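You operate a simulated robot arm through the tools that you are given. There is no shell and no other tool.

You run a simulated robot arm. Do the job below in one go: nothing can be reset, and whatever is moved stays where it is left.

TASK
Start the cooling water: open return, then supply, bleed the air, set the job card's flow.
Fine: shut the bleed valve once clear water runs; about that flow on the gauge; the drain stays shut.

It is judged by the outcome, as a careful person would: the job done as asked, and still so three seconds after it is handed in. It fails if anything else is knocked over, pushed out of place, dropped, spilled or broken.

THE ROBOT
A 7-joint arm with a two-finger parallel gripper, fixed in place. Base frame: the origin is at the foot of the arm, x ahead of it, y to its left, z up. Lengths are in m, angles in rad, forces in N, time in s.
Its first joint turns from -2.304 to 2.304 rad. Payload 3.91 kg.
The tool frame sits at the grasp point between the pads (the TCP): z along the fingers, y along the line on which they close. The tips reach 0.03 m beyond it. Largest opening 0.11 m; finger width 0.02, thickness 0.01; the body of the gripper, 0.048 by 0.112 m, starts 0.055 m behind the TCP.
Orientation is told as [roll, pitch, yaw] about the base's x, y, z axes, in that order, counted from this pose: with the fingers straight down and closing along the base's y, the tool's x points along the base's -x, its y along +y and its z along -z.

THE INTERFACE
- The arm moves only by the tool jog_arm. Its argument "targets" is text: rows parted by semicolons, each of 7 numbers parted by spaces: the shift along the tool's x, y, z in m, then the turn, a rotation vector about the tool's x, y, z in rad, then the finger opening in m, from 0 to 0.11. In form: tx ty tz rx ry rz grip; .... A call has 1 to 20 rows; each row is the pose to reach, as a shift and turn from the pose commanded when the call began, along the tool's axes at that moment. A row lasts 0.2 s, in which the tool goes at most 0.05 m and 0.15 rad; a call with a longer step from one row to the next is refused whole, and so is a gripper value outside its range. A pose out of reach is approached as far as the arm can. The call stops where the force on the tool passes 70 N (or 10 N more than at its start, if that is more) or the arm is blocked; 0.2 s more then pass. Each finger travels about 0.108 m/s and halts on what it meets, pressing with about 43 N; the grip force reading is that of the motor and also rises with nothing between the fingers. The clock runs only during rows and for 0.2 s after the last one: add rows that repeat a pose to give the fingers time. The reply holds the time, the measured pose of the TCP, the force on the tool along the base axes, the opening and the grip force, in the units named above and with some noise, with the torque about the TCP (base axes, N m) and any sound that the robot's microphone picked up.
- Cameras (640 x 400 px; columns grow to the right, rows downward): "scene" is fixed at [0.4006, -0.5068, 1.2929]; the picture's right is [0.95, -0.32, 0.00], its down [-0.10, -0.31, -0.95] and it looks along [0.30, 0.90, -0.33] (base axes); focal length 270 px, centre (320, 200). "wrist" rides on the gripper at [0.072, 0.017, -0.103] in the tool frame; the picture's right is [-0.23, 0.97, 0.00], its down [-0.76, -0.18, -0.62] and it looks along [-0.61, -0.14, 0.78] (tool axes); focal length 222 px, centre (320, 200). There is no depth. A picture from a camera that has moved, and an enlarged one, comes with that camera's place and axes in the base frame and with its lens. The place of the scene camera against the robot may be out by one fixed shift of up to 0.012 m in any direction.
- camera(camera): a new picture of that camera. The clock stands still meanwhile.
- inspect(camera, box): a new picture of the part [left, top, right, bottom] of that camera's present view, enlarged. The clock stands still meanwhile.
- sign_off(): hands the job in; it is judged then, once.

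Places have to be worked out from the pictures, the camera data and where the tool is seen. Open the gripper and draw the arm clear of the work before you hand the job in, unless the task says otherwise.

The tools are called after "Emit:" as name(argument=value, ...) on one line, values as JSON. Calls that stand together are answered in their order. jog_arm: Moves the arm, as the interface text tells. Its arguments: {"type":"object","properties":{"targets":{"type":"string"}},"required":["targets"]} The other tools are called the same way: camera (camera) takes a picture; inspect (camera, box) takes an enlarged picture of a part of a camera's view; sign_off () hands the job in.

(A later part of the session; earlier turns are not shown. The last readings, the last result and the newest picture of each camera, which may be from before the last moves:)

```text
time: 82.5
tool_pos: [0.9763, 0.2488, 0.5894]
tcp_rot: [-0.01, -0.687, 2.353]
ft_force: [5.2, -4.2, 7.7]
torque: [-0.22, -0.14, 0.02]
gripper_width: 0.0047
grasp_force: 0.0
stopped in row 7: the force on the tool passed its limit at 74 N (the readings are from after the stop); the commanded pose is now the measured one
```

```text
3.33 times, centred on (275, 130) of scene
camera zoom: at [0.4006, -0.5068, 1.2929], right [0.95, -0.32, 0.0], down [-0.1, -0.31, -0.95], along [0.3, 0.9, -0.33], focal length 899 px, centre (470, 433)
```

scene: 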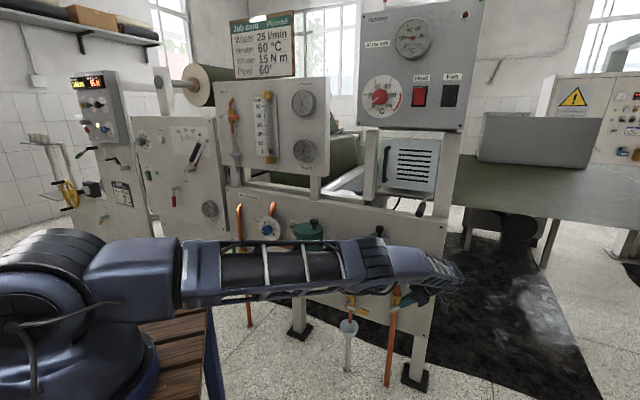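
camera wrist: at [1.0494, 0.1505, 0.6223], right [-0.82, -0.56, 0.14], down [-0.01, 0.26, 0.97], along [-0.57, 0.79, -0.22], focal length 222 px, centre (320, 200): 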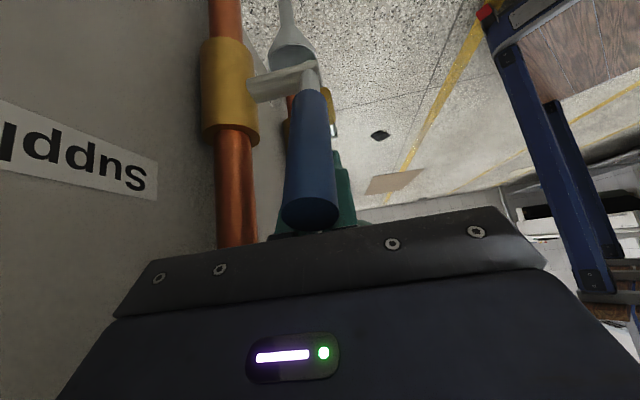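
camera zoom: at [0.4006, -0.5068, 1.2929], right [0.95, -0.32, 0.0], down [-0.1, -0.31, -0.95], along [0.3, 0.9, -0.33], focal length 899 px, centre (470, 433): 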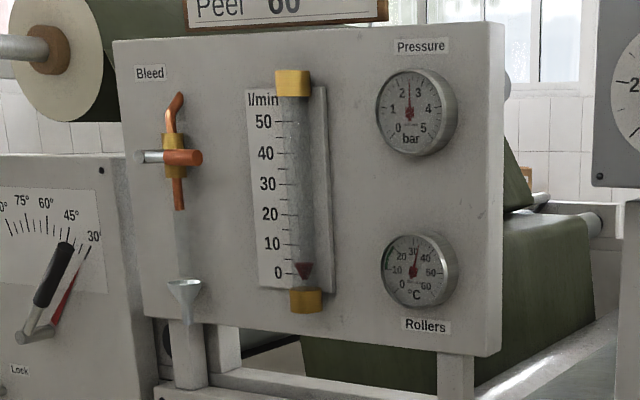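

The handle slipped out of the grip near 60° (its end met the palm), but supply pressure is at about 2.3 bar. The closed fingers are now on the upper side of the lever; I'll back out along the tool axis, come round to the lever's right side, and then push it upright.

Emit:
jog_arm(targets="0 0 -0.02 0 0 0 0; 0 0 -0.04 0 0 0 0; 0 0 -0.06 0 0 0 0; 0 0.04 -0.06 0 0 0 0; 0 0.08 -0.06 0 0 0 0; 0 0.12 -0.06 0 0 0 0; 0.033 0.12 -0.06 0 0 0 0; 0.0668 0.12 -0.0605 0 0 0 0; 0.0668 0.12 -0.0605 0 0 0 0")

Emit:
camera(camera="wrist")

Emit:
camera(camera="scene")

```text
time: 84.5
tool_pos: [0.9533, 0.1015, 0.5889]
tcp_rot: [-0.009, -0.689, 2.353]
ft_force: [0.0, -0.5, 0.2]
torque: [0.04, 0.0, -0.01]
gripper_width: 0.0003
grasp_force: 37.2
```

```text
taken
camera wrist: at [1.0262, 0.0031, 0.6242], right [-0.82, -0.56, 0.14], down [-0.01, 0.26, 0.97], along [-0.58, 0.79, -0.22], focal length 222 px, centre (320, 200)
```

wrist: 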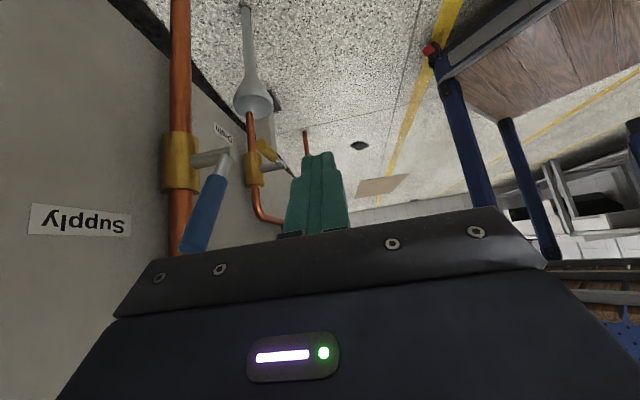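

```text
taken
```

scene: 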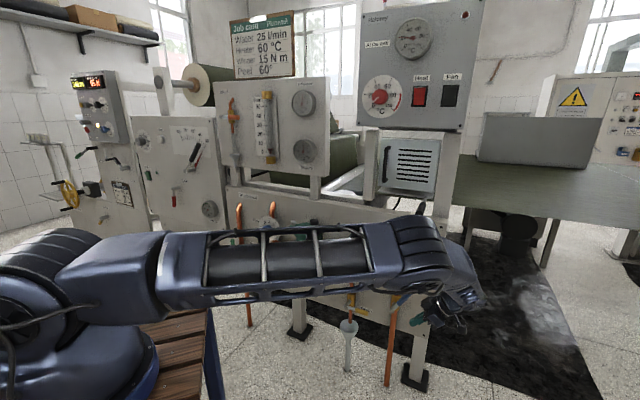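

Fingers are clear, right of the lever. Moving in toward the panel, then pushing left until the lever meets its stop.

Emit:
jog_arm(targets="0 -0.04 0 0 0 0 0; 0 -0.08 0 0 0 0 0; 0 -0.118 0 0 0 0 0; 0 -0.118 0 0 0 0 0; -0.0077 -0.118 0.0064 0 0 0 0; -0.0154 -0.118 0.0127 0 0 0 0; -0.0232 -0.118 0.0191 0 0 0 0; -0.0309 -0.118 0.0254 0 0 0 0; -0.037 -0.118 0.0305 0 0 0 0; -0.0432 -0.118 0.0356 0 0 0 0; -0.0479 -0.118 0.0394 0 0 0 0; -0.0525 -0.118 0.0432 0 0 0 0; -0.0556 -0.118 0.0458 0 0 0 0; -0.0587 -0.118 0.0483 0 0 0 0; -0.0611 -0.118 0.0501 0 0 0 0; -0.0611 -0.118 0.0501 0 0 0 0")

Emit:
camera(camera="wrist")

Emit:
inspect(camera="scene", box=[340, 240, 460, 340])

```text
time: 87.6
tool_pos: [0.9902, 0.2309, 0.5926]
tcp_rot: [-0.013, -0.679, 2.346]
ft_force: [2.3, -2.3, -2.0]
torque: [-0.1, -0.03, -0.02]
gripper_width: 0.0
grasp_force: 37.1
out of reach, approached as far as the arm can: row 3, 4
stopped in row 15: the force on the tool passed its limit at 76 N (the readings are from after the stop); the commanded pose is now the measured one
```

```text
taken
camera wrist: at [1.0612, 0.1321, 0.6281], right [-0.82, -0.55, 0.13], down [-0.02, 0.26, 0.96], along [-0.57, 0.79, -0.23], focal length 222 px, centre (320, 200)
```

wrist: 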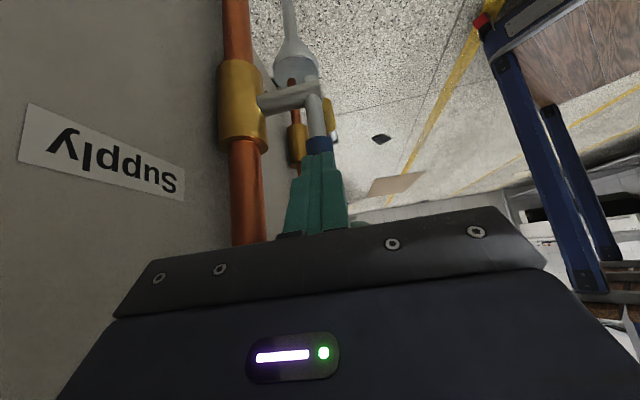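

```text
4.00 times, centred on (400, 290) of scene
camera zoom: at [0.4006, -0.5068, 1.2929], right [0.95, -0.32, 0.0], down [-0.1, -0.31, -0.95], along [0.3, 0.9, -0.33], focal length 1078 px, centre (0, -160)
```

zoom: 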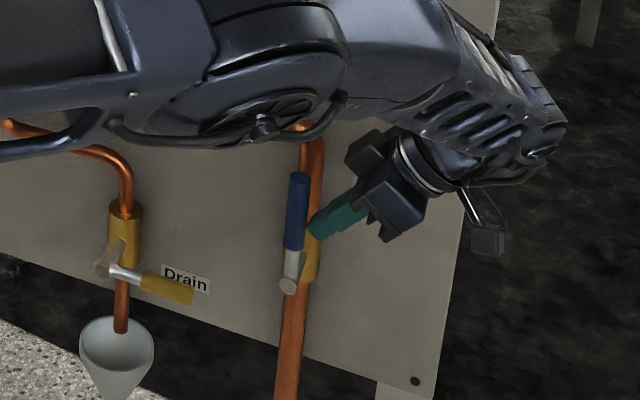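

The supply lever now stands upright along its pipe, against its stop. I'll back off to the right and out from the panel, then read the gauges.

Emit:
jog_arm(targets="0.019 0 -0.016 0 0 0 0; 0.0386 0 -0.0318 0 0 0 0; 0.0386 0.045 -0.0318 0 0 0 0; 0.0386 0.09 -0.0318 0 0 0 0; 0.0386 0.135 -0.0318 0 0 0 0; 0.0386 0.18 -0.0318 0 0 0 0; 0.0386 0.22 -0.0318 0 0 0 0; 0.0386 0.25 -0.05 0 0 0 0; 0.0386 0.25 -0.08 0 0 0 0")

Emit:
camera(camera="scene")

Emit:
inspect(camera="scene", box=[205, 70, 345, 190])

Emit:
inspect(camera="scene", box=[215, 80, 255, 180])

```text
time: 89.6
tool_pos: [0.8668, -0.0006, 0.6296]
tcp_rot: [-0.013, -0.679, 2.345]
ft_force: [1.0, 0.4, 0.3]
torque: [0.01, 0.0, -0.03]
gripper_width: 0.0
grasp_force: 38.2
```

```text
taken
```

scene: 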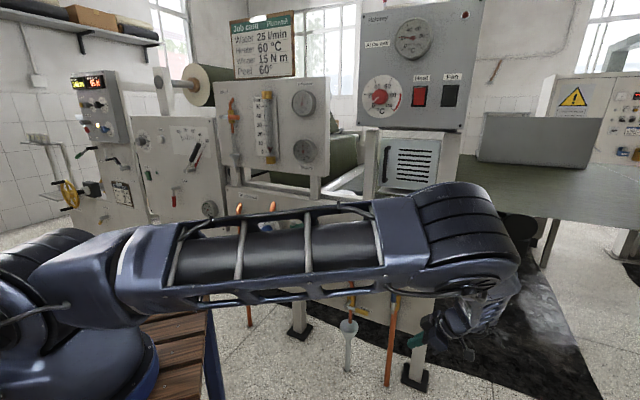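

```text
3.33 times, centred on (275, 130) of scene
camera zoom: at [0.4006, -0.5068, 1.2929], right [0.95, -0.32, 0.0], down [-0.1, -0.31, -0.95], along [0.3, 0.9, -0.33], focal length 899 px, centre (470, 433)
```

zoom: 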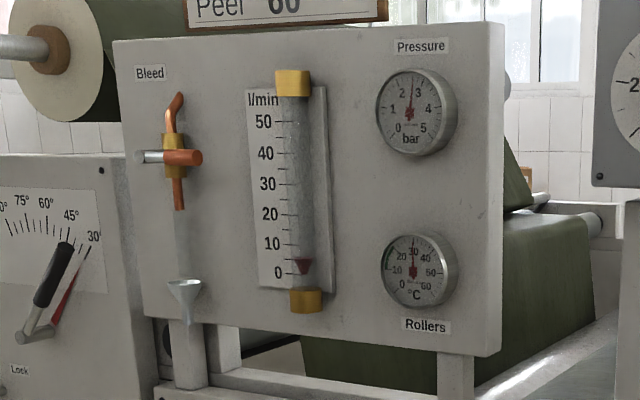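

```text
4.00 times, centred on (235, 130) of scene
camera zoom: at [0.4006, -0.5068, 1.2929], right [0.95, -0.32, 0.0], down [-0.1, -0.31, -0.95], along [0.3, 0.9, -0.33], focal length 1078 px, centre (660, 480)
```

zoom: 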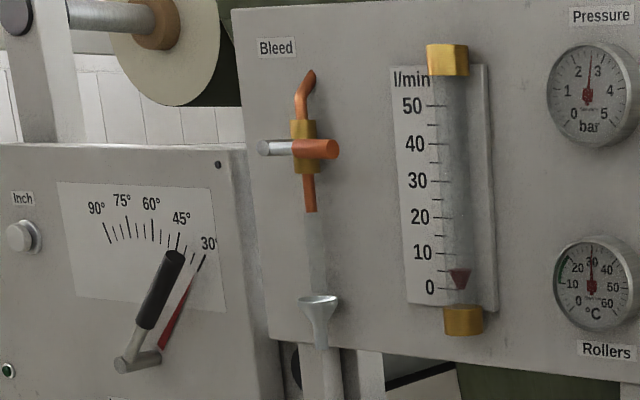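

Supply is open: pressure 2.7 bar and the float shows about 3–4 l/min. Next is the bleed valve: I place its stem at about u≈−0.345, z≈1.246, w≈0.065 with its lever tip at u≈−0.247. First I raise and straighten the tool.

Emit:
jog_arm(targets="-0.0235 0 -0.029 0 0 0 0; -0.047 0 -0.0585 0 0.13 0 0; -0.07 0 -0.088 0 0.27 0 0; -0.094 0 -0.117 0 0.41 0 0; -0.094 0 -0.117 0 0.55 0 0; -0.094 0 -0.117 0 0.679 0 0; -0.094 0 -0.117 0 0.679 0 0")

Emit:
camera(camera="scene")

Emit:
camera(camera="wrist")

```text
time: 91.2
tool_pos: [0.865, -0.0008, 0.7796]
tcp_rot: [-0.009, 0.002, 2.338]
ft_force: [-0.6, -0.1, -0.4]
torque: [-0.04, -0.02, -0.01]
gripper_width: 0.0001
grasp_force: 37.7
```

```text
taken
```

scene: 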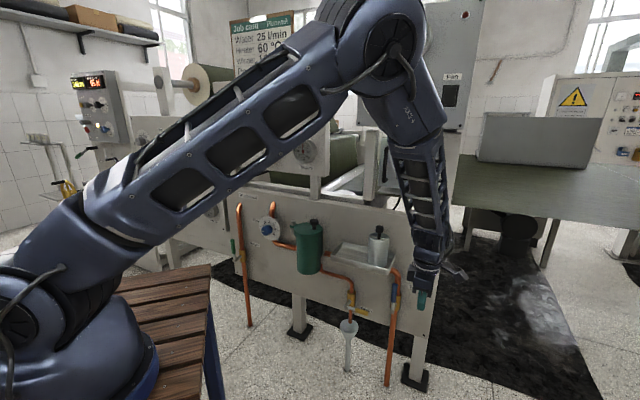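

```text
taken
camera wrist: at [0.9015, -0.0657, 0.8823], right [-0.86, -0.51, -0.01], down [-0.41, 0.67, 0.62], along [-0.31, 0.54, -0.78], focal length 222 px, centre (320, 200)
```

wrist: 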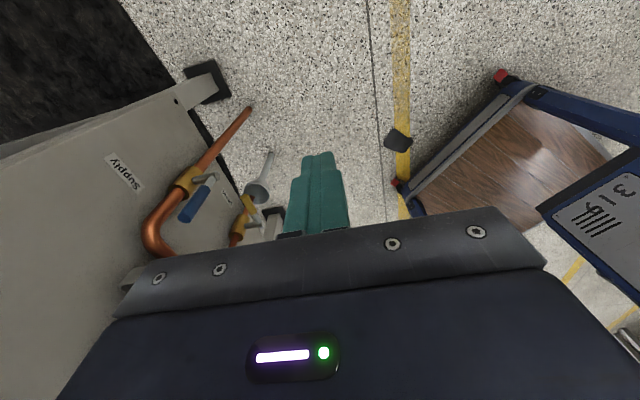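

Good. Traversing back along the panel to the left side at the same standoff.

Emit:
jog_arm(targets="-0.046 0 0 -0.009 0 -0.018 0; -0.092 0 0 -0.009 0 -0.018 0; -0.138 0 0 -0.009 0 -0.018 0; -0.184 0 0 -0.009 0 -0.018 0; -0.23 0 0 -0.009 0 -0.018 0; -0.276 0 0 -0.009 0 -0.018 0; -0.322 0 0 -0.009 0 -0.018 0; -0.368 0 0 -0.009 0 -0.018 0; -0.414 0 0 -0.009 0 -0.018 0; -0.46 0 0 -0.009 0 -0.018 0; -0.506 0 0 -0.009 0 -0.018 0; -0.552 0 0 -0.009 0 -0.018 0; -0.598 0 0 -0.009 0 -0.018 0; -0.644 0 0 -0.009 0 -0.018 0; -0.69 0 0 -0.009 0 -0.018 0; -0.736 0 0 -0.009 0 -0.018 0; -0.782 0 0 -0.009 0 -0.018 0; -0.828 0 0 -0.009 0 -0.018 0; -0.868 0 0 -0.009 0 -0.018 0; -0.868 0 0 -0.009 0 -0.018 0")

Emit:
camera(camera="scene")

```text
time: 95.4
tool_pos: [0.2616, 0.6235, 0.7789]
tcp_rot: [-0.002, -0.001, 2.357]
ft_force: [-0.6, 0.2, -0.7]
torque: [0.01, 0.05, -0.01]
gripper_width: 0.0001
grasp_force: 37.5
```

```text
taken
```

scene: 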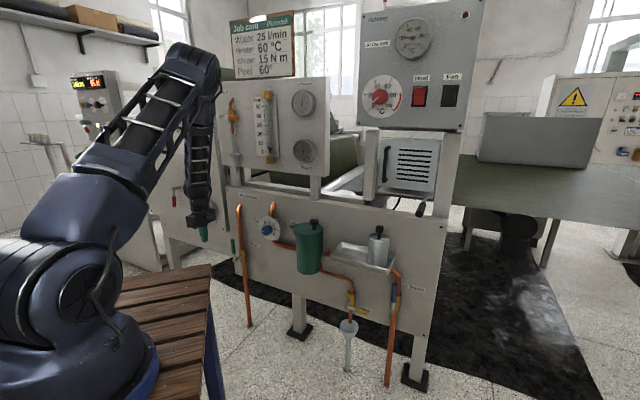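

Now raising the tool in front of the bleed valve, then tilting it towards the panel to look at it.

Emit:
jog_arm(targets="0 0 -0.045 0 0 0 0.03; 0 0 -0.09 0 0 0 0.06; 0 0 -0.135 0 0 0 0.06; 0 0 -0.18 0 0 0 0.06; 0 0 -0.225 0 0 0 0.06; 0 0 -0.27 0 0 0 0.06; 0 0 -0.315 0 0 0 0.06; 0 0 -0.36 0 0 0 0.06; 0 0 -0.405 0 0 0 0.06; 0 0 -0.45 0 0 0 0.06; 0 0 -0.495 0 0 0 0.06; 0 0 -0.54 0 0 0 0.06; 0 0 -0.58 0 0 0 0.06; 0 0 -0.58 0.14 0 0 0.06; 0 0 -0.58 0.28 0 0 0.06; 0 0 -0.58 0.42 0 0 0.06; 0 0 -0.58 0.42 0 0 0.06")

Emit:
camera(camera="wrist")

Emit:
camera(camera="scene")

```text
time: 99.0
tool_pos: [0.2618, 0.6227, 1.3591]
tcp_rot: [-0.422, -0.001, 2.358]
ft_force: [0.3, -0.5, 0.1]
torque: [0.04, -0.01, 0.0]
gripper_width: 0.0602
grasp_force: 0.1
```

```text
taken
camera wrist: at [0.2703, 0.5308, 1.4459], right [-0.79, -0.47, -0.4], down [-0.61, 0.47, 0.64], along [-0.11, 0.75, -0.66], focal length 222 px, centre (320, 200)
```

wrist: 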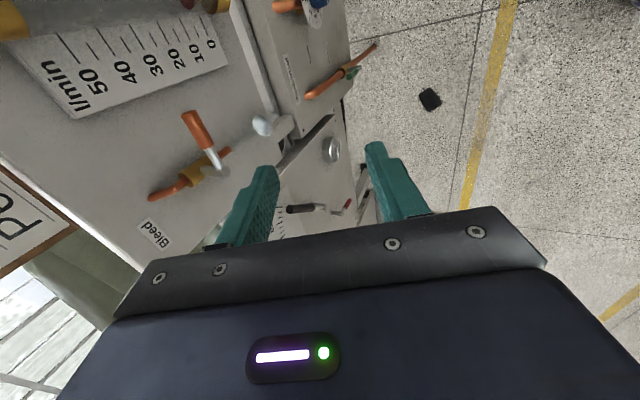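

```text
taken
```

scene: 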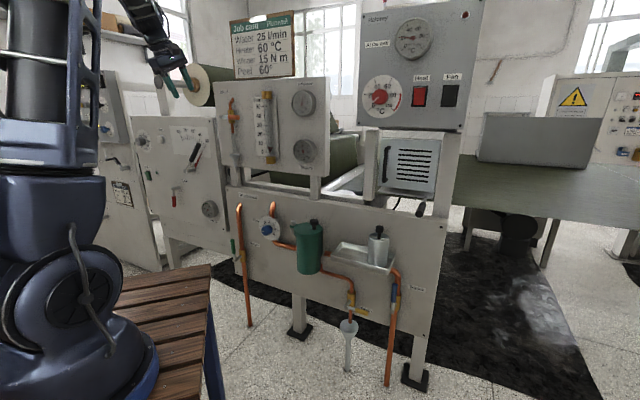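

I see the bleed valve well. I'll zoom in to fix its position more precisely.

Emit:
inspect(camera="wrist", box=[130, 80, 290, 260])

Emit:
inspect(camera="scene", box=[215, 90, 255, 180])

```text
2.22 times, centred on (210, 170) of wrist
camera zoom: at [0.2703, 0.5308, 1.4459], right [-0.79, -0.47, -0.4], down [-0.61, 0.47, 0.64], along [-0.11, 0.75, -0.66], focal length 494 px, centre (564, 267)
```

zoom: 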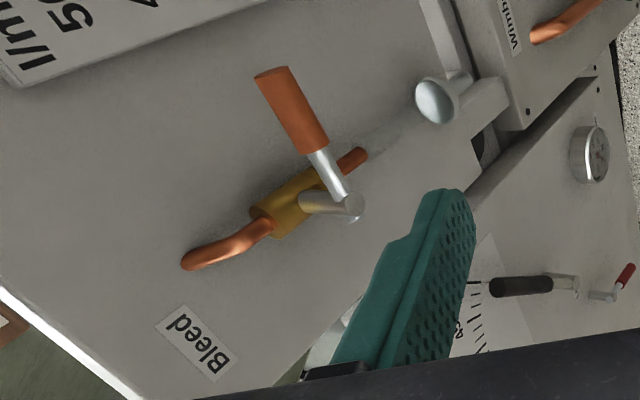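

```text
4.44 times, centred on (235, 135) of scene
camera zoom: at [0.4006, -0.5068, 1.2929], right [0.95, -0.32, 0.0], down [-0.1, -0.31, -0.95], along [0.3, 0.9, -0.33], focal length 1198 px, centre (698, 489)
```

zoom: 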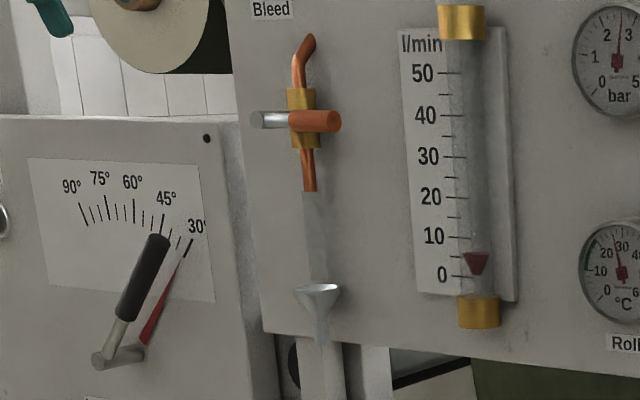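

Combining the wrist views: bleed axis at u≈−0.331, z≈1.2465, w≈0.086; handle from u −0.286 to −0.236. I'll go to a pre-grasp point 10 cm back along the tool axis.

Emit:
jog_arm(targets="-0.0012 -0.0345 0.02 0 0 0 0.06; -0.0024 -0.069 0.04 0 0 0 0.06; -0.0036 -0.1036 0.06 0 0 0 0.06; -0.0048 -0.138 0.08 0 0 0 0.06; -0.006 -0.1726 0.1005 0 0 0 0.06; -0.006 -0.1726 0.1005 0 0 0 0.06")

Emit:
camera(camera="wrist")

Emit:
camera(camera="scene")

```text
time: 100.4
tool_pos: [0.3962, 0.7682, 1.337]
tcp_rot: [-0.421, 0.0, 2.357]
ft_force: [-0.2, 0.1, 0.2]
torque: [0.0, -0.04, 0.0]
gripper_width: 0.0602
grasp_force: 0.0
```

```text
taken
camera wrist: at [0.4064, 0.6765, 1.4247], right [-0.79, -0.47, -0.4], down [-0.61, 0.47, 0.64], along [-0.11, 0.75, -0.66], focal length 222 px, centre (320, 200)
```

wrist: 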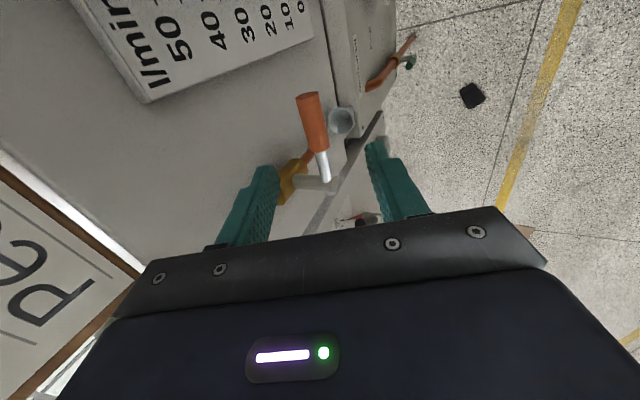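

```text
taken
```

scene: 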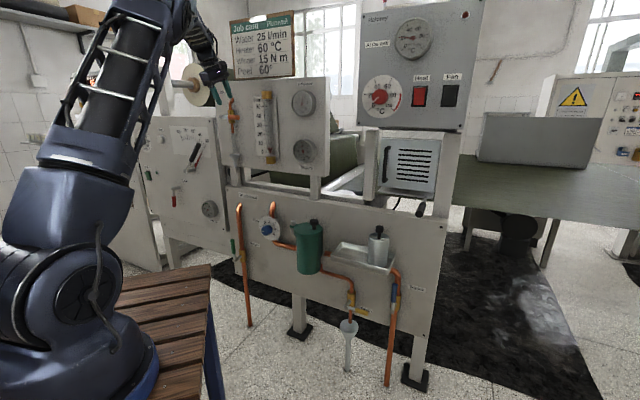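

Position confirmed (handle at w≈0.083). Sliding in so that the bleed handle lies between the pads, then closing.

Emit:
jog_arm(targets="0.001 -0.0018 0.03 0 0 0 0.06; 0.002 -0.0036 0.06 0 0 0 0.06; 0.002 -0.0036 0.085 0 0 0 0.06; 0.002 -0.0036 0.1009 0 0 0 0.06; 0.002 -0.0036 0.1009 0 0 0 0.06")

Emit:
camera(camera="wrist")

Emit:
inspect(camera="scene", box=[180, 50, 300, 170])

```text
time: 101.6
tool_pos: [0.4276, 0.7986, 1.2464]
tcp_rot: [-0.42, -0.002, 2.358]
ft_force: [-0.3, 0.0, 0.5]
torque: [0.03, 0.0, 0.0]
gripper_width: 0.0597
grasp_force: 0.1
```

```text
taken
camera wrist: at [0.4378, 0.7061, 1.3338], right [-0.79, -0.47, -0.4], down [-0.61, 0.47, 0.64], along [-0.11, 0.75, -0.66], focal length 222 px, centre (320, 200)
```

wrist: 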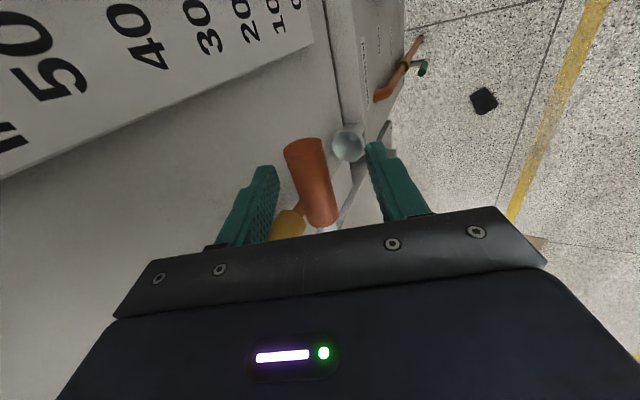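

```text
3.33 times, centred on (240, 110) of scene
camera zoom: at [0.4006, -0.5068, 1.2929], right [0.95, -0.32, 0.0], down [-0.1, -0.31, -0.95], along [0.3, 0.9, -0.33], focal length 899 px, centre (587, 500)
```

zoom: 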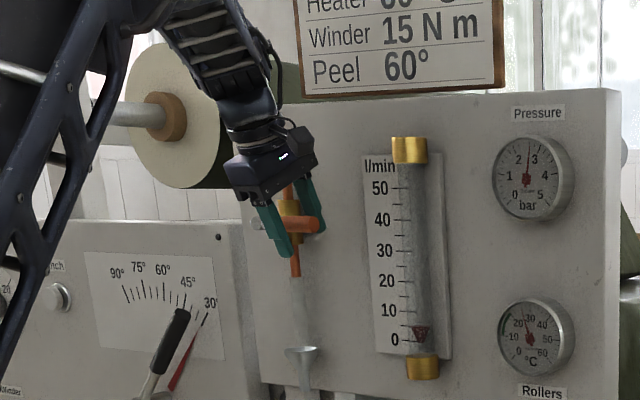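

The fingers straddle the orange handle. Closing.

Emit:
jog_arm(targets="0 0 0 0 0 0 0.045; 0 0 0 0 0 0 0.03; 0 0 0 0 0 0 0.015; 0 0 0 0 0 0 0.005; 0 0 0 0 0 0 0.005")

```text
time: 102.8
tool_pos: [0.428, 0.7983, 1.2462]
tcp_rot: [-0.423, 0.001, 2.358]
ft_force: [17.7, 31.5, 15.4]
torque: [0.37, 0.22, 0.33]
gripper_width: 0.0242
grasp_force: 19.2
```

The inner finger touched first (pushed 35 N), so I'll shift about 3 mm toward the panel along the closing line and let it close fully.

Emit:
jog_arm(targets="0 -0.0015 0 0 0 0 0.005; 0 -0.003 0 0 0 0 0.005; 0 -0.003 0 0 0 0 0.005; 0 -0.003 0 0 0 0 0.005")

Emit:
camera(camera="wrist")

```text
time: 103.8
tool_pos: [0.4306, 0.7996, 1.2479]
tcp_rot: [-0.421, 0.0, 2.359]
ft_force: [10.5, 24.0, 18.5]
torque: [0.1, 0.01, -0.11]
gripper_width: 0.0207
grasp_force: 45.2
```

```text
taken
camera wrist: at [0.4401, 0.708, 1.3351], right [-0.79, -0.47, -0.4], down [-0.61, 0.47, 0.64], along [-0.11, 0.75, -0.66], focal length 222 px, centre (320, 200)
```

wrist: 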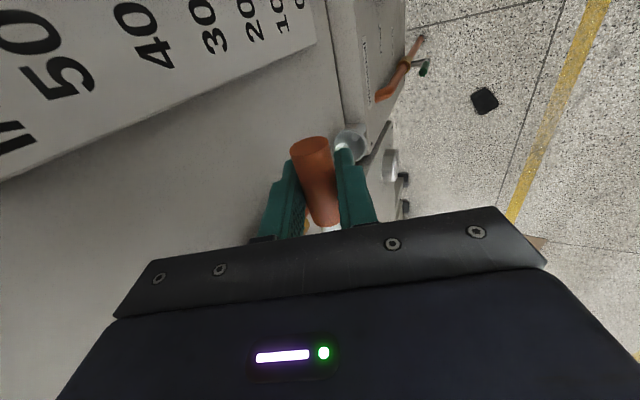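

Firm grip now (45 N). Lifting the bleed lever along its arc (radius 0.07) to about 50°.

Emit:
jog_arm(targets="-0.0006 -0.0047 -0.0083 0 0 0 0.005; -0.0024 -0.0084 -0.0165 0 0 0 0.005; -0.0053 -0.012 -0.0244 0 0 0 0.005; -0.0094 -0.0153 -0.0319 0 0 0 0.005; -0.0145 -0.0185 -0.0389 0 0 0 0.005; -0.0205 -0.0213 -0.0452 0 0 0 0.005; -0.025 -0.023 -0.0489 0 0 0 0.005; -0.025 -0.023 -0.0489 0 0 0 0.005")

Emit:
inspect(camera="scene", box=[180, 50, 300, 170])

Emit:
camera(camera="wrist")

```text
time: 105.6
tool_pos: [0.4161, 0.8155, 1.3018]
tcp_rot: [-0.42, 0.002, 2.356]
ft_force: [-2.5, -54.8, -27.5]
torque: [-2.62, -1.73, 0.77]
gripper_width: 0.0322
grasp_force: 44.7
```

```text
3.33 times, centred on (240, 110) of scene
camera zoom: at [0.4006, -0.5068, 1.2929], right [0.95, -0.32, 0.0], down [-0.1, -0.31, -0.95], along [0.3, 0.9, -0.33], focal length 899 px, centre (587, 500)
```

zoom: 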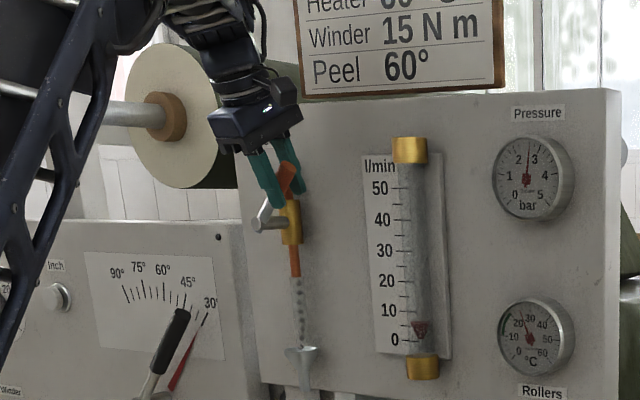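

```text
taken
camera wrist: at [0.425, 0.7241, 1.3892], right [-0.79, -0.47, -0.4], down [-0.6, 0.47, 0.64], along [-0.11, 0.74, -0.66], focal length 222 px, centre (320, 200)
```

wrist: 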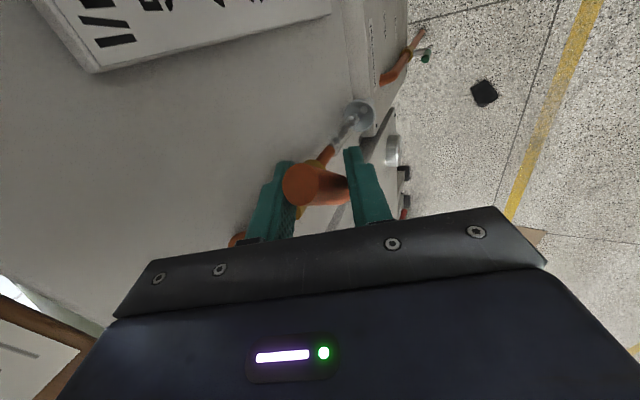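

The bleed is open and bubbly water is running into the funnel. I'll relax the side load slightly and hold, waiting for the air to clear.

Emit:
jog_arm(targets="0.003 0.0027 -0.0012 0 0 0 0.005; 0.003 0.0027 -0.0012 0 0 0 0.005; 0.003 0.0027 -0.0012 0 0 0 0.005; 0.003 0.0027 -0.0012 0 0 0 0.005; 0.003 0.0027 -0.0012 0 0 0 0.005; 0.003 0.0027 -0.0012 0 0 0 0.005; 0.003 0.0027 -0.0012 0 0 0 0.005; 0.003 0.0027 -0.0012 0 0 0 0.005; 0.003 0.0027 -0.0012 0 0 0 0.005; 0.003 0.0027 -0.0012 0 0 0 0.005")

Emit:
inspect(camera="scene", box=[200, 90, 300, 170])

```text
time: 107.8
tool_pos: [0.4167, 0.8136, 1.3003]
tcp_rot: [-0.419, 0.0, 2.357]
ft_force: [32.2, 31.6, 6.9]
torque: [-1.06, 1.31, 1.26]
gripper_width: 0.0314
grasp_force: 44.7
```

```text
5.00 times, centred on (250, 130) of scene
camera zoom: at [0.4006, -0.5068, 1.2929], right [0.95, -0.32, 0.0], down [-0.1, -0.31, -0.95], along [0.3, 0.9, -0.33], focal length 1348 px, centre (670, 550)
```

zoom: 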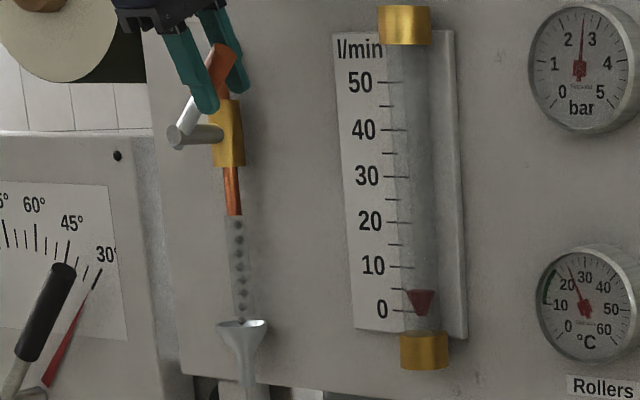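

Still bubbles in the stream. Holding four more seconds.

Emit:
jog_arm(targets="0 0 0 0 0 0 0.005; 0 0 0 0 0 0 0.005; 0 0 0 0 0 0 0.005; 0 0 0 0 0 0 0.005; 0 0 0 0 0 0 0.005; 0 0 0 0 0 0 0.005; 0 0 0 0 0 0 0.005; 0 0 0 0 0 0 0.005; 0 0 0 0 0 0 0.005; 0 0 0 0 0 0 0.005; 0 0 0 0 0 0 0.005; 0 0 0 0 0 0 0.005; 0 0 0 0 0 0 0.005; 0 0 0 0 0 0 0.005; 0 0 0 0 0 0 0.005; 0 0 0 0 0 0 0.005; 0 0 0 0 0 0 0.005; 0 0 0 0 0 0 0.005; 0 0 0 0 0 0 0.005; 0 0 0 0 0 0 0.005")

Emit:
inspect(camera="scene", box=[200, 90, 300, 170])

```text
time: 112.0
tool_pos: [0.417, 0.8138, 1.2999]
tcp_rot: [-0.42, 0.0, 2.359]
ft_force: [39.7, 21.2, 4.5]
torque: [-1.33, 0.65, 1.18]
gripper_width: 0.0311
grasp_force: 45.1
```

```text
5.00 times, centred on (250, 130) of scene
camera zoom: at [0.4006, -0.5068, 1.2929], right [0.95, -0.32, 0.0], down [-0.1, -0.31, -0.95], along [0.3, 0.9, -0.33], focal length 1348 px, centre (670, 550)
```

zoom: 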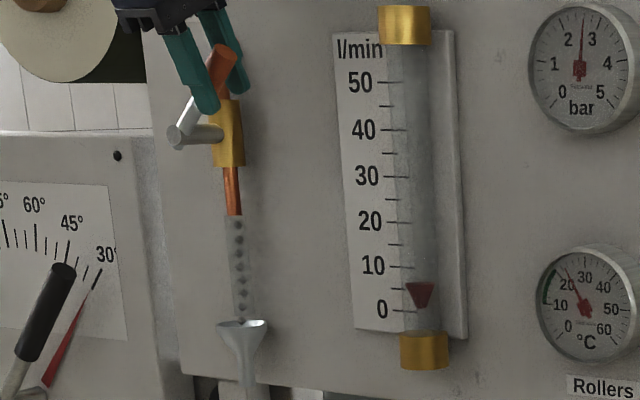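

Flow is creeping up but bubbles remain. Waiting further.

Emit:
jog_arm(targets="0 0 0 0 0 0 0.005; 0 0 0 0 0 0 0.005; 0 0 0 0 0 0 0.005; 0 0 0 0 0 0 0.005; 0 0 0 0 0 0 0.005; 0 0 0 0 0 0 0.005; 0 0 0 0 0 0 0.005; 0 0 0 0 0 0 0.005; 0 0 0 0 0 0 0.005; 0 0 0 0 0 0 0.005; 0 0 0 0 0 0 0.005; 0 0 0 0 0 0 0.005; 0 0 0 0 0 0 0.005; 0 0 0 0 0 0 0.005; 0 0 0 0 0 0 0.005; 0 0 0 0 0 0 0.005; 0 0 0 0 0 0 0.005; 0 0 0 0 0 0 0.005; 0 0 0 0 0 0 0.005; 0 0 0 0 0 0 0.005")

Emit:
inspect(camera="scene", box=[200, 90, 300, 170])

Emit:
jog_arm(targets="0 0 0 0 0 0 0.005; 0 0 0 0 0 0 0.005; 0 0 0 0 0 0 0.005; 0 0 0 0 0 0 0.005; 0 0 0 0 0 0 0.005; 0 0 0 0 0 0 0.005; 0 0 0 0 0 0 0.005; 0 0 0 0 0 0 0.005; 0 0 0 0 0 0 0.005; 0 0 0 0 0 0 0.005; 0 0 0 0 0 0 0.005; 0 0 0 0 0 0 0.005; 0 0 0 0 0 0 0.005; 0 0 0 0 0 0 0.005; 0 0 0 0 0 0 0.005; 0 0 0 0 0 0 0.005; 0 0 0 0 0 0 0.005; 0 0 0 0 0 0 0.005; 0 0 0 0 0 0 0.005; 0 0 0 0 0 0 0.005")

Emit:
inspect(camera="scene", box=[200, 90, 300, 170])

```text
time: 116.2
tool_pos: [0.4172, 0.8143, 1.3]
tcp_rot: [-0.421, 0.001, 2.359]
ft_force: [32.7, 15.6, -4.2]
torque: [-1.51, 0.32, 1.17]
gripper_width: 0.0308
grasp_force: 44.3
```

```text
5.00 times, centred on (250, 130) of scene
camera zoom: at [0.4006, -0.5068, 1.2929], right [0.95, -0.32, 0.0], down [-0.1, -0.31, -0.95], along [0.3, 0.9, -0.33], focal length 1348 px, centre (670, 550)
```

zoom: 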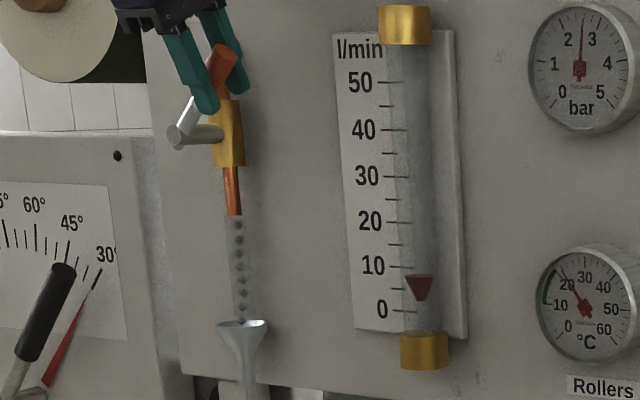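

```text
time: 120.4
tool_pos: [0.4151, 0.8138, 1.3005]
tcp_rot: [-0.42, -0.001, 2.356]
ft_force: [25.4, 12.3, -8.5]
torque: [-1.56, 0.26, 1.17]
gripper_width: 0.0306
grasp_force: 45.1
```

```text
5.00 times, centred on (250, 130) of scene
camera zoom: at [0.4006, -0.5068, 1.2929], right [0.95, -0.32, 0.0], down [-0.1, -0.31, -0.95], along [0.3, 0.9, -0.33], focal length 1348 px, centre (670, 550)
```

zoom: 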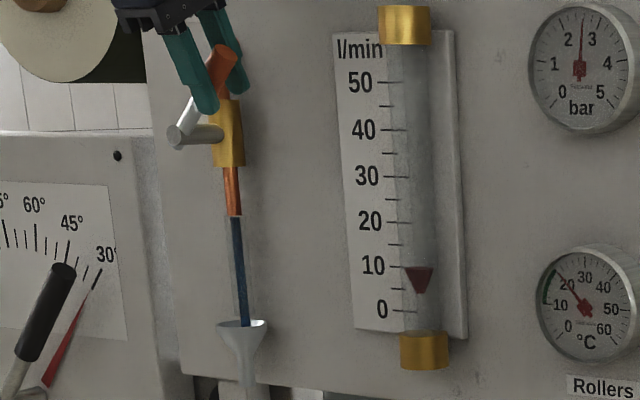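

Clear (solid) water is now running. Shutting the bleed valve by bringing the lever back down along the arc to its stop.

Emit:
jog_arm(targets="0.0015 0 0.0049 0 0 0 0.005; 0.0079 0.0031 0.0117 0 0 0 0.005; 0.0126 0.006 0.0182 0 0 0 0.005; 0.0169 0.0096 0.0262 0 0 0 0.005; 0.0196 0.0129 0.0336 0 0 0 0.005; 0.0215 0.0168 0.0423 0 0 0 0.005; 0.022 0.0203 0.0501 0 0 0 0.005; 0.022 0.0218 0.0535 0 0 0 0.005; 0.022 0.0218 0.0535 0 0 0 0.005")

Emit:
inspect(camera="scene", box=[200, 90, 300, 170])

Emit:
camera(camera="wrist")

```text
time: 122.4
tool_pos: [0.433, 0.7991, 1.245]
tcp_rot: [-0.422, -0.001, 2.356]
ft_force: [21.7, 14.3, 20.4]
torque: [0.89, 0.91, 0.57]
gripper_width: 0.0207
grasp_force: 45.2
```

```text
5.00 times, centred on (250, 130) of scene
camera zoom: at [0.4006, -0.5068, 1.2929], right [0.95, -0.32, 0.0], down [-0.1, -0.31, -0.95], along [0.3, 0.9, -0.33], focal length 1348 px, centre (670, 550)
```

zoom: 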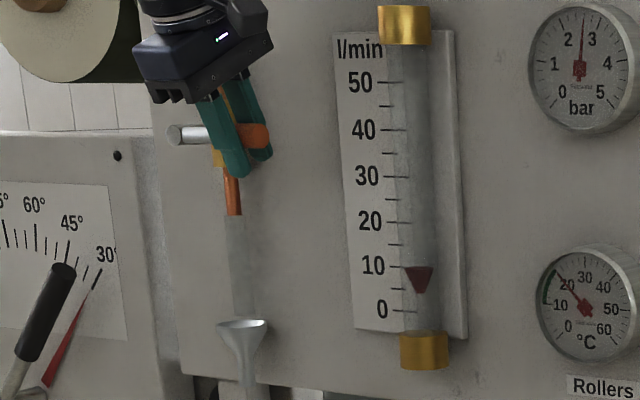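

```text
taken
camera wrist: at [0.4427, 0.707, 1.3323], right [-0.79, -0.47, -0.4], down [-0.6, 0.47, 0.64], along [-0.11, 0.75, -0.66], focal length 222 px, centre (320, 200)
```

wrist: 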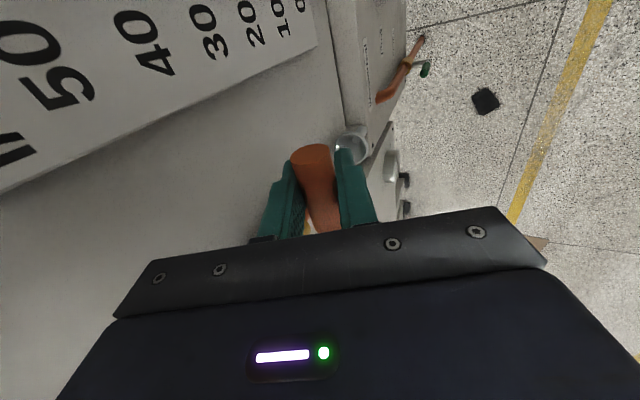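

Stream has stopped: the bleed valve is shut, and the gauge shows about 9–10 l/min with the knob at ~1. Releasing the lever and backing off along the tool axis.

Emit:
jog_arm(targets="0 -0.001 0 0 0 0 0.03; 0 -0.001 0 0 0 0 0.05; 0 -0.001 0 0 0 0 0.06; 0 -0.001 -0.03 0 0 0 0.06; 0 -0.001 -0.065 0 0 0 0.06; 0 0 -0.1 0 0 0 0.06; 0 0.04 -0.115 0 0 0 0.06; 0 0.08 -0.13 0 0 0 0.06; 0 0.12 -0.145 0 0 0 0.06; 0 0.15 -0.15 0 0 0 0.06")

Emit:
inspect(camera="scene", box=[205, 70, 345, 190])

Emit:
inspect(camera="wrist", box=[0, 0, 320, 250])

```text
time: 124.6
tool_pos: [0.2928, 0.6586, 1.3192]
tcp_rot: [-0.422, 0.001, 2.357]
ft_force: [0.7, 0.0, 0.8]
torque: [-0.01, 0.07, -0.02]
gripper_width: 0.06
grasp_force: 0.0
```

```text
3.33 times, centred on (275, 130) of scene
camera zoom: at [0.4006, -0.5068, 1.2929], right [0.95, -0.32, 0.0], down [-0.1, -0.31, -0.95], along [0.3, 0.9, -0.33], focal length 899 px, centre (470, 433)
```

zoom: 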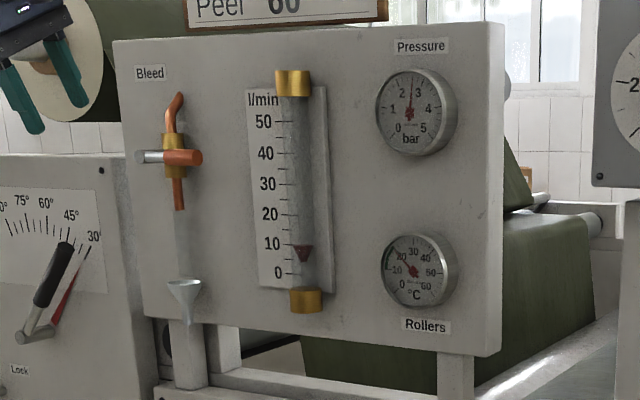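

```text
1.60 times, centred on (160, 125) of wrist
camera zoom: at [0.3022, 0.5671, 1.4063], right [-0.79, -0.47, -0.4], down [-0.6, 0.47, 0.64], along [-0.11, 0.75, -0.66], focal length 355 px, centre (576, 320)
```

zoom: 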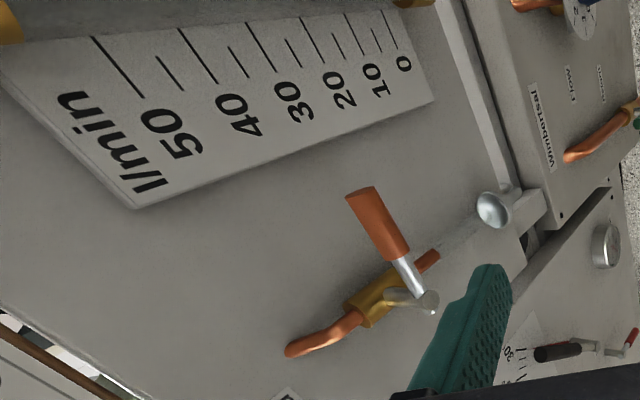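

Bleed lever is back to its shut position; the flow float is near 9 l/min. Now to the flow knob: I straighten the tool, turn it 90° so the fingers close along the panel, and descend to about z=1.0 in front of it.

Emit:
jog_arm(targets="0 0 0 -0.14 0 0 0.06; 0 0 0 -0.28 0 0 0.06; 0 0 0 -0.422 0 0 0.06")

Emit:
jog_arm(targets="0.01 0.004 0.03 0 0 0.131 0.06; 0.02 0.008 0.06 0 0 0.262 0.06; 0.03 0.012 0.09 0 0 0.393 0.06; 0.04 0.016 0.12 0 0 0.524 0.06; 0.05 0.02 0.15 0 0 0.655 0.06; 0.06 0.024 0.18 0 0 0.785 0.06; 0.06 0.028 0.21 0 0 0.916 0.06; 0.06 0.032 0.24 0 0 1.047 0.06; 0.06 0.036 0.27 0 0 1.178 0.06; 0.06 0.04 0.3 0 0 1.309 0.06; 0.06 0.04 0.33 0 0 1.44 0.06; 0.06 0.04 0.34 0 0 1.571 0.06; 0.06 0.04 0.34 0 0 1.571 0.06")

Emit:
camera(camera="scene")

Emit:
camera(camera="wrist")

```text
time: 125.4
tool_pos: [0.2911, 0.6586, 1.3201]
tcp_rot: [0.001, 0.001, 2.358]
ft_force: [0.4, -0.1, 0.9]
torque: [0.05, -0.07, 0.01]
gripper_width: 0.06
grasp_force: 0.0
```

```text
time: 128.2
tool_pos: [0.3056, 0.5877, 0.9805]
tcp_rot: [0.0, -0.002, 0.786]
ft_force: [-0.4, -0.7, -0.3]
torque: [0.0, 0.02, 0.02]
gripper_width: 0.0601
grasp_force: 0.0
```

```text
taken
```

scene: 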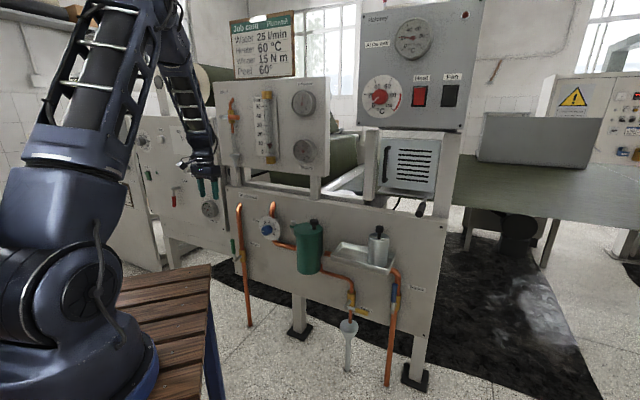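

```text
taken
camera wrist: at [0.2416, 0.549, 1.0828], right [-0.53, 0.85, 0.0], down [0.66, 0.41, 0.62], along [0.53, 0.33, -0.78], focal length 222 px, centre (320, 200)
```

wrist: 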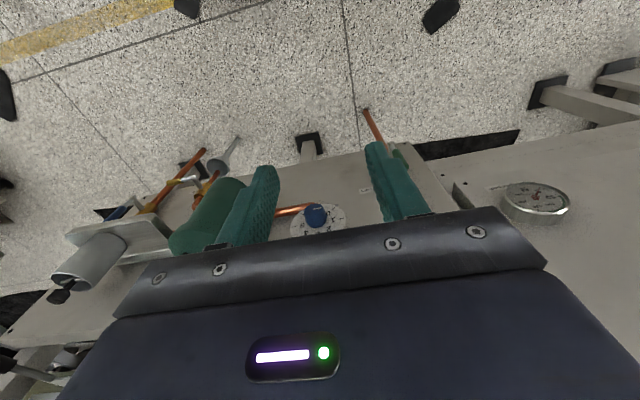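

Good posture. I'll approach to 20 cm in front of the knob and lean the tool (wrist to the left) by about 50°, so I can grip the knob and turn it clockwise.

Emit:
jog_arm(targets="-0.03 -0.018 0.03 0 0 0 0.06; -0.06 -0.035 0.06 0 0 0 0.06; -0.09 -0.053 0.09 0 0 0 0.06; -0.119 -0.07 0.12 0 0 0 0.06; -0.119 -0.07 0.12 0.14 0 0 0.06; -0.119 -0.07 0.12 0.28 0 0 0.06; -0.119 -0.07 0.12 0.42 0 0 0.06; -0.119 -0.07 0.12 0.56 0 0 0.06; -0.119 -0.07 0.12 0.7 0 0 0.06; -0.119 -0.07 0.12 0.84 0 0 0.06; -0.119 -0.07 0.12 0.84 0 0 0.06")

Emit:
camera(camera="scene")

Emit:
camera(camera="wrist")

```text
time: 130.6
tool_pos: [0.4389, 0.6229, 0.8594]
tcp_rot: [-0.843, 0.0, 0.786]
ft_force: [-1.0, -0.5, -0.2]
torque: [0.0, 0.0, -0.01]
gripper_width: 0.0601
grasp_force: 0.1
```

```text
taken
```

scene: 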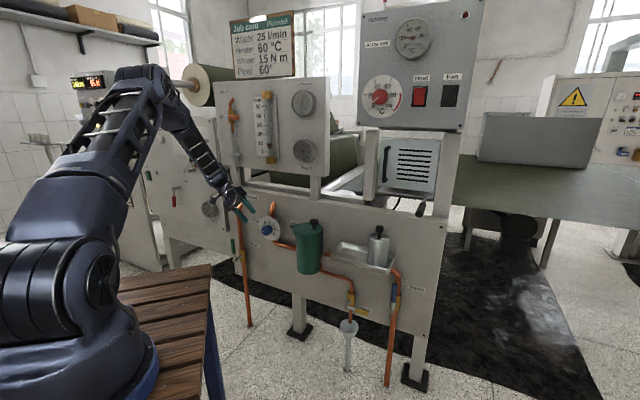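

```text
taken
camera wrist: at [0.325, 0.6338, 0.916], right [-0.3, 0.62, -0.73], down [0.29, 0.78, 0.55], along [0.91, -0.05, -0.42], focal length 222 px, centre (320, 200)
```

wrist: 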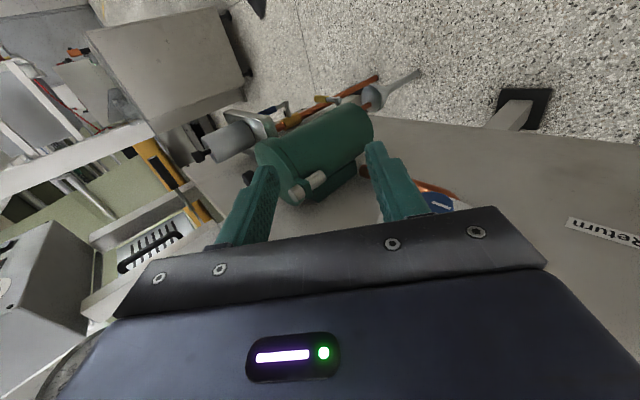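

The lean works well. The right-hand finger hides the knob, so I'll close the fingers and zoom in to locate the knob exactly.

Emit:
jog_arm(targets="0 0 0 0 0 0 0.04; 0 0 0 0 0 0 0.02; 0 0 0 0 0 0 0; 0 0 0 0 0 0 0")

Emit:
inspect(camera="wrist", box=[340, 120, 540, 245])

Emit:
inspect(camera="scene", box=[230, 195, 310, 265])

```text
time: 131.6
tool_pos: [0.439, 0.6213, 0.8594]
tcp_rot: [-0.839, 0.0, 0.786]
ft_force: [-0.1, -0.1, -0.1]
torque: [-0.02, 0.01, 0.03]
gripper_width: 0.0002
grasp_force: 37.9
```

```text
3.20 times, centred on (440, 182) of wrist
camera zoom: at [0.325, 0.6338, 0.9161], right [-0.3, 0.62, -0.73], down [0.29, 0.78, 0.55], along [0.91, -0.05, -0.42], focal length 711 px, centre (-64, 256)
```

zoom: 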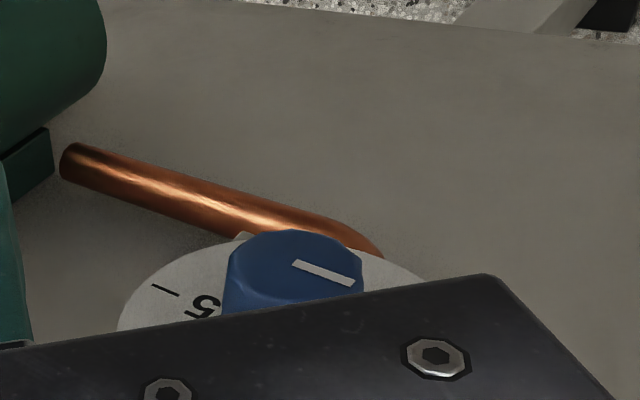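

```text
5.71 times, centred on (270, 230) of scene
camera zoom: at [0.4006, -0.5068, 1.2929], right [0.95, -0.32, 0.0], down [-0.1, -0.31, -0.95], along [0.3, 0.9, -0.33], focal length 1540 px, centre (606, 29)
```

zoom: 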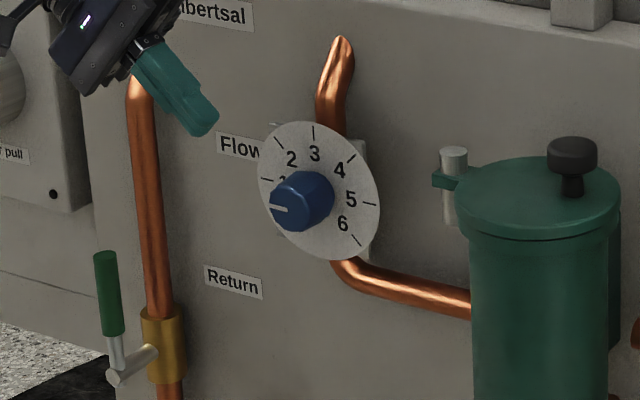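

I'll step back 12 cm from the panel to see the whole knob.

Emit:
jog_arm(targets="0.04 0 0 0 0 0 0; 0.08 0 0 0 0 0 0; 0.12 0 0 0 0 0 0; 0.12 0 0 0 0 0 0")

Emit:
inspect(camera="wrist", box=[300, 90, 500, 215])

```text
time: 132.6
tool_pos: [0.353, 0.5371, 0.8607]
tcp_rot: [-0.842, 0.003, 0.786]
ft_force: [0.1, -1.6, -0.4]
torque: [-0.03, 0.03, -0.02]
gripper_width: 0.0001
grasp_force: 37.5
```

```text
3.20 times, centred on (400, 152) of wrist
camera zoom: at [0.2398, 0.5484, 0.9165], right [-0.3, 0.62, -0.73], down [0.29, 0.78, 0.55], along [0.91, -0.05, -0.42], focal length 711 px, centre (64, 352)
```

zoom: 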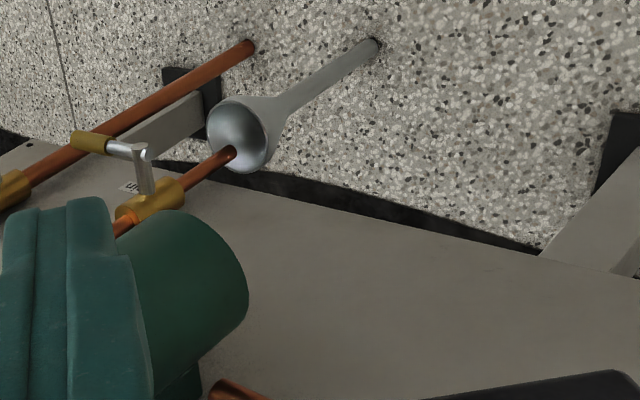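

Wrong way – the knob is hidden behind the gripper. I'll instead place the tool up-left of the knob so that it lies ahead of the fingers.

Emit:
jog_arm(targets="-0.034 0.0216 -0.0107 0 0 0 0; -0.068 0.0432 -0.0215 0 0 0 0; -0.102 0.0649 -0.0322 0 0 0 0; -0.136 0.0865 -0.043 0 0 0 0; -0.17 0.1081 -0.0537 0 0 0 0; -0.17 0.1081 -0.0537 0 0 0 0")

Emit:
camera(camera="wrist")

Emit:
camera(camera="scene")

```text
time: 134.0
tool_pos: [0.3954, 0.7371, 0.8152]
tcp_rot: [-0.841, -0.002, 0.785]
ft_force: [0.8, 0.0, -0.7]
torque: [0.02, -0.01, 0.02]
gripper_width: 0.0
grasp_force: 37.5
```

```text
taken
camera wrist: at [0.2815, 0.749, 0.8713], right [-0.3, 0.62, -0.73], down [0.29, 0.78, 0.55], along [0.91, -0.05, -0.42], focal length 222 px, centre (320, 200)
```

wrist: 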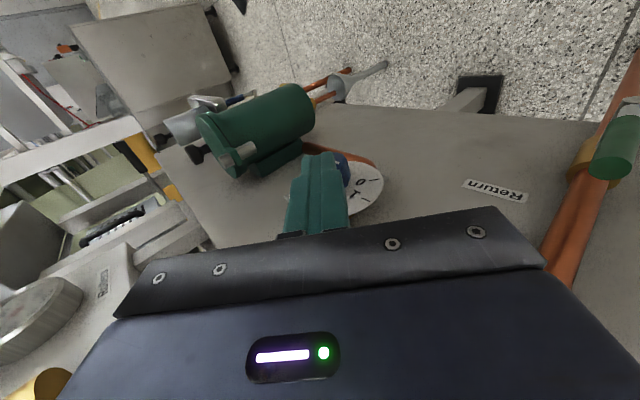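

```text
taken
```

scene: 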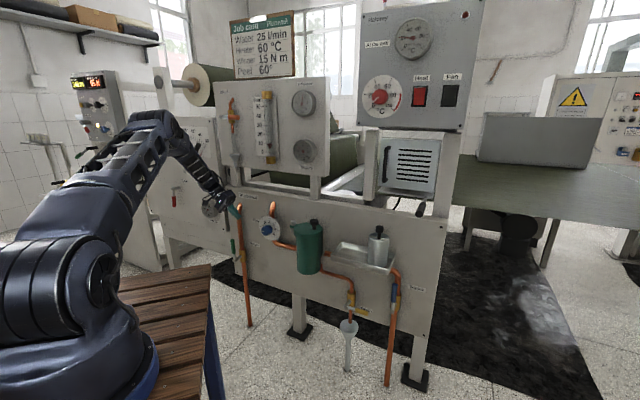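

The knob lies right ahead of the fingertips. Opening the fingers to see it.

Emit:
jog_arm(targets="0 0 0 0 0 0 0.03; 0 0 0 0 0 0 0.06; 0 0 0 0 0 0 0.08; 0 0 0 0 0 0 0.08")

Emit:
inspect(camera="wrist", box=[230, 110, 430, 235])

```text
time: 135.0
tool_pos: [0.3947, 0.7375, 0.8148]
tcp_rot: [-0.841, -0.001, 0.785]
ft_force: [-0.7, 0.2, -0.8]
torque: [-0.02, -0.01, 0.02]
gripper_width: 0.08
grasp_force: 0.1
```

```text
3.20 times, centred on (330, 172) of wrist
camera zoom: at [0.2813, 0.7488, 0.8713], right [-0.3, 0.62, -0.73], down [0.29, 0.78, 0.55], along [0.91, -0.05, -0.42], focal length 711 px, centre (288, 288)
```

zoom: 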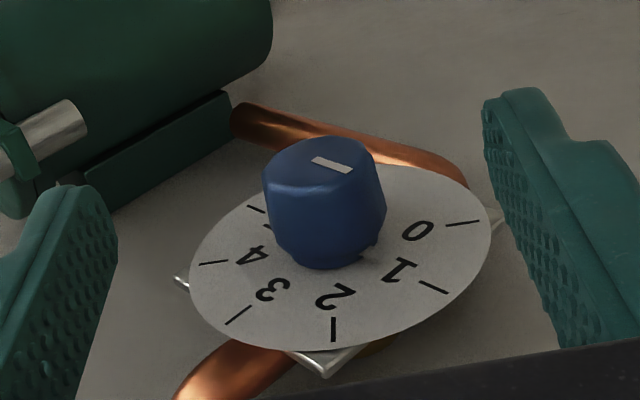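

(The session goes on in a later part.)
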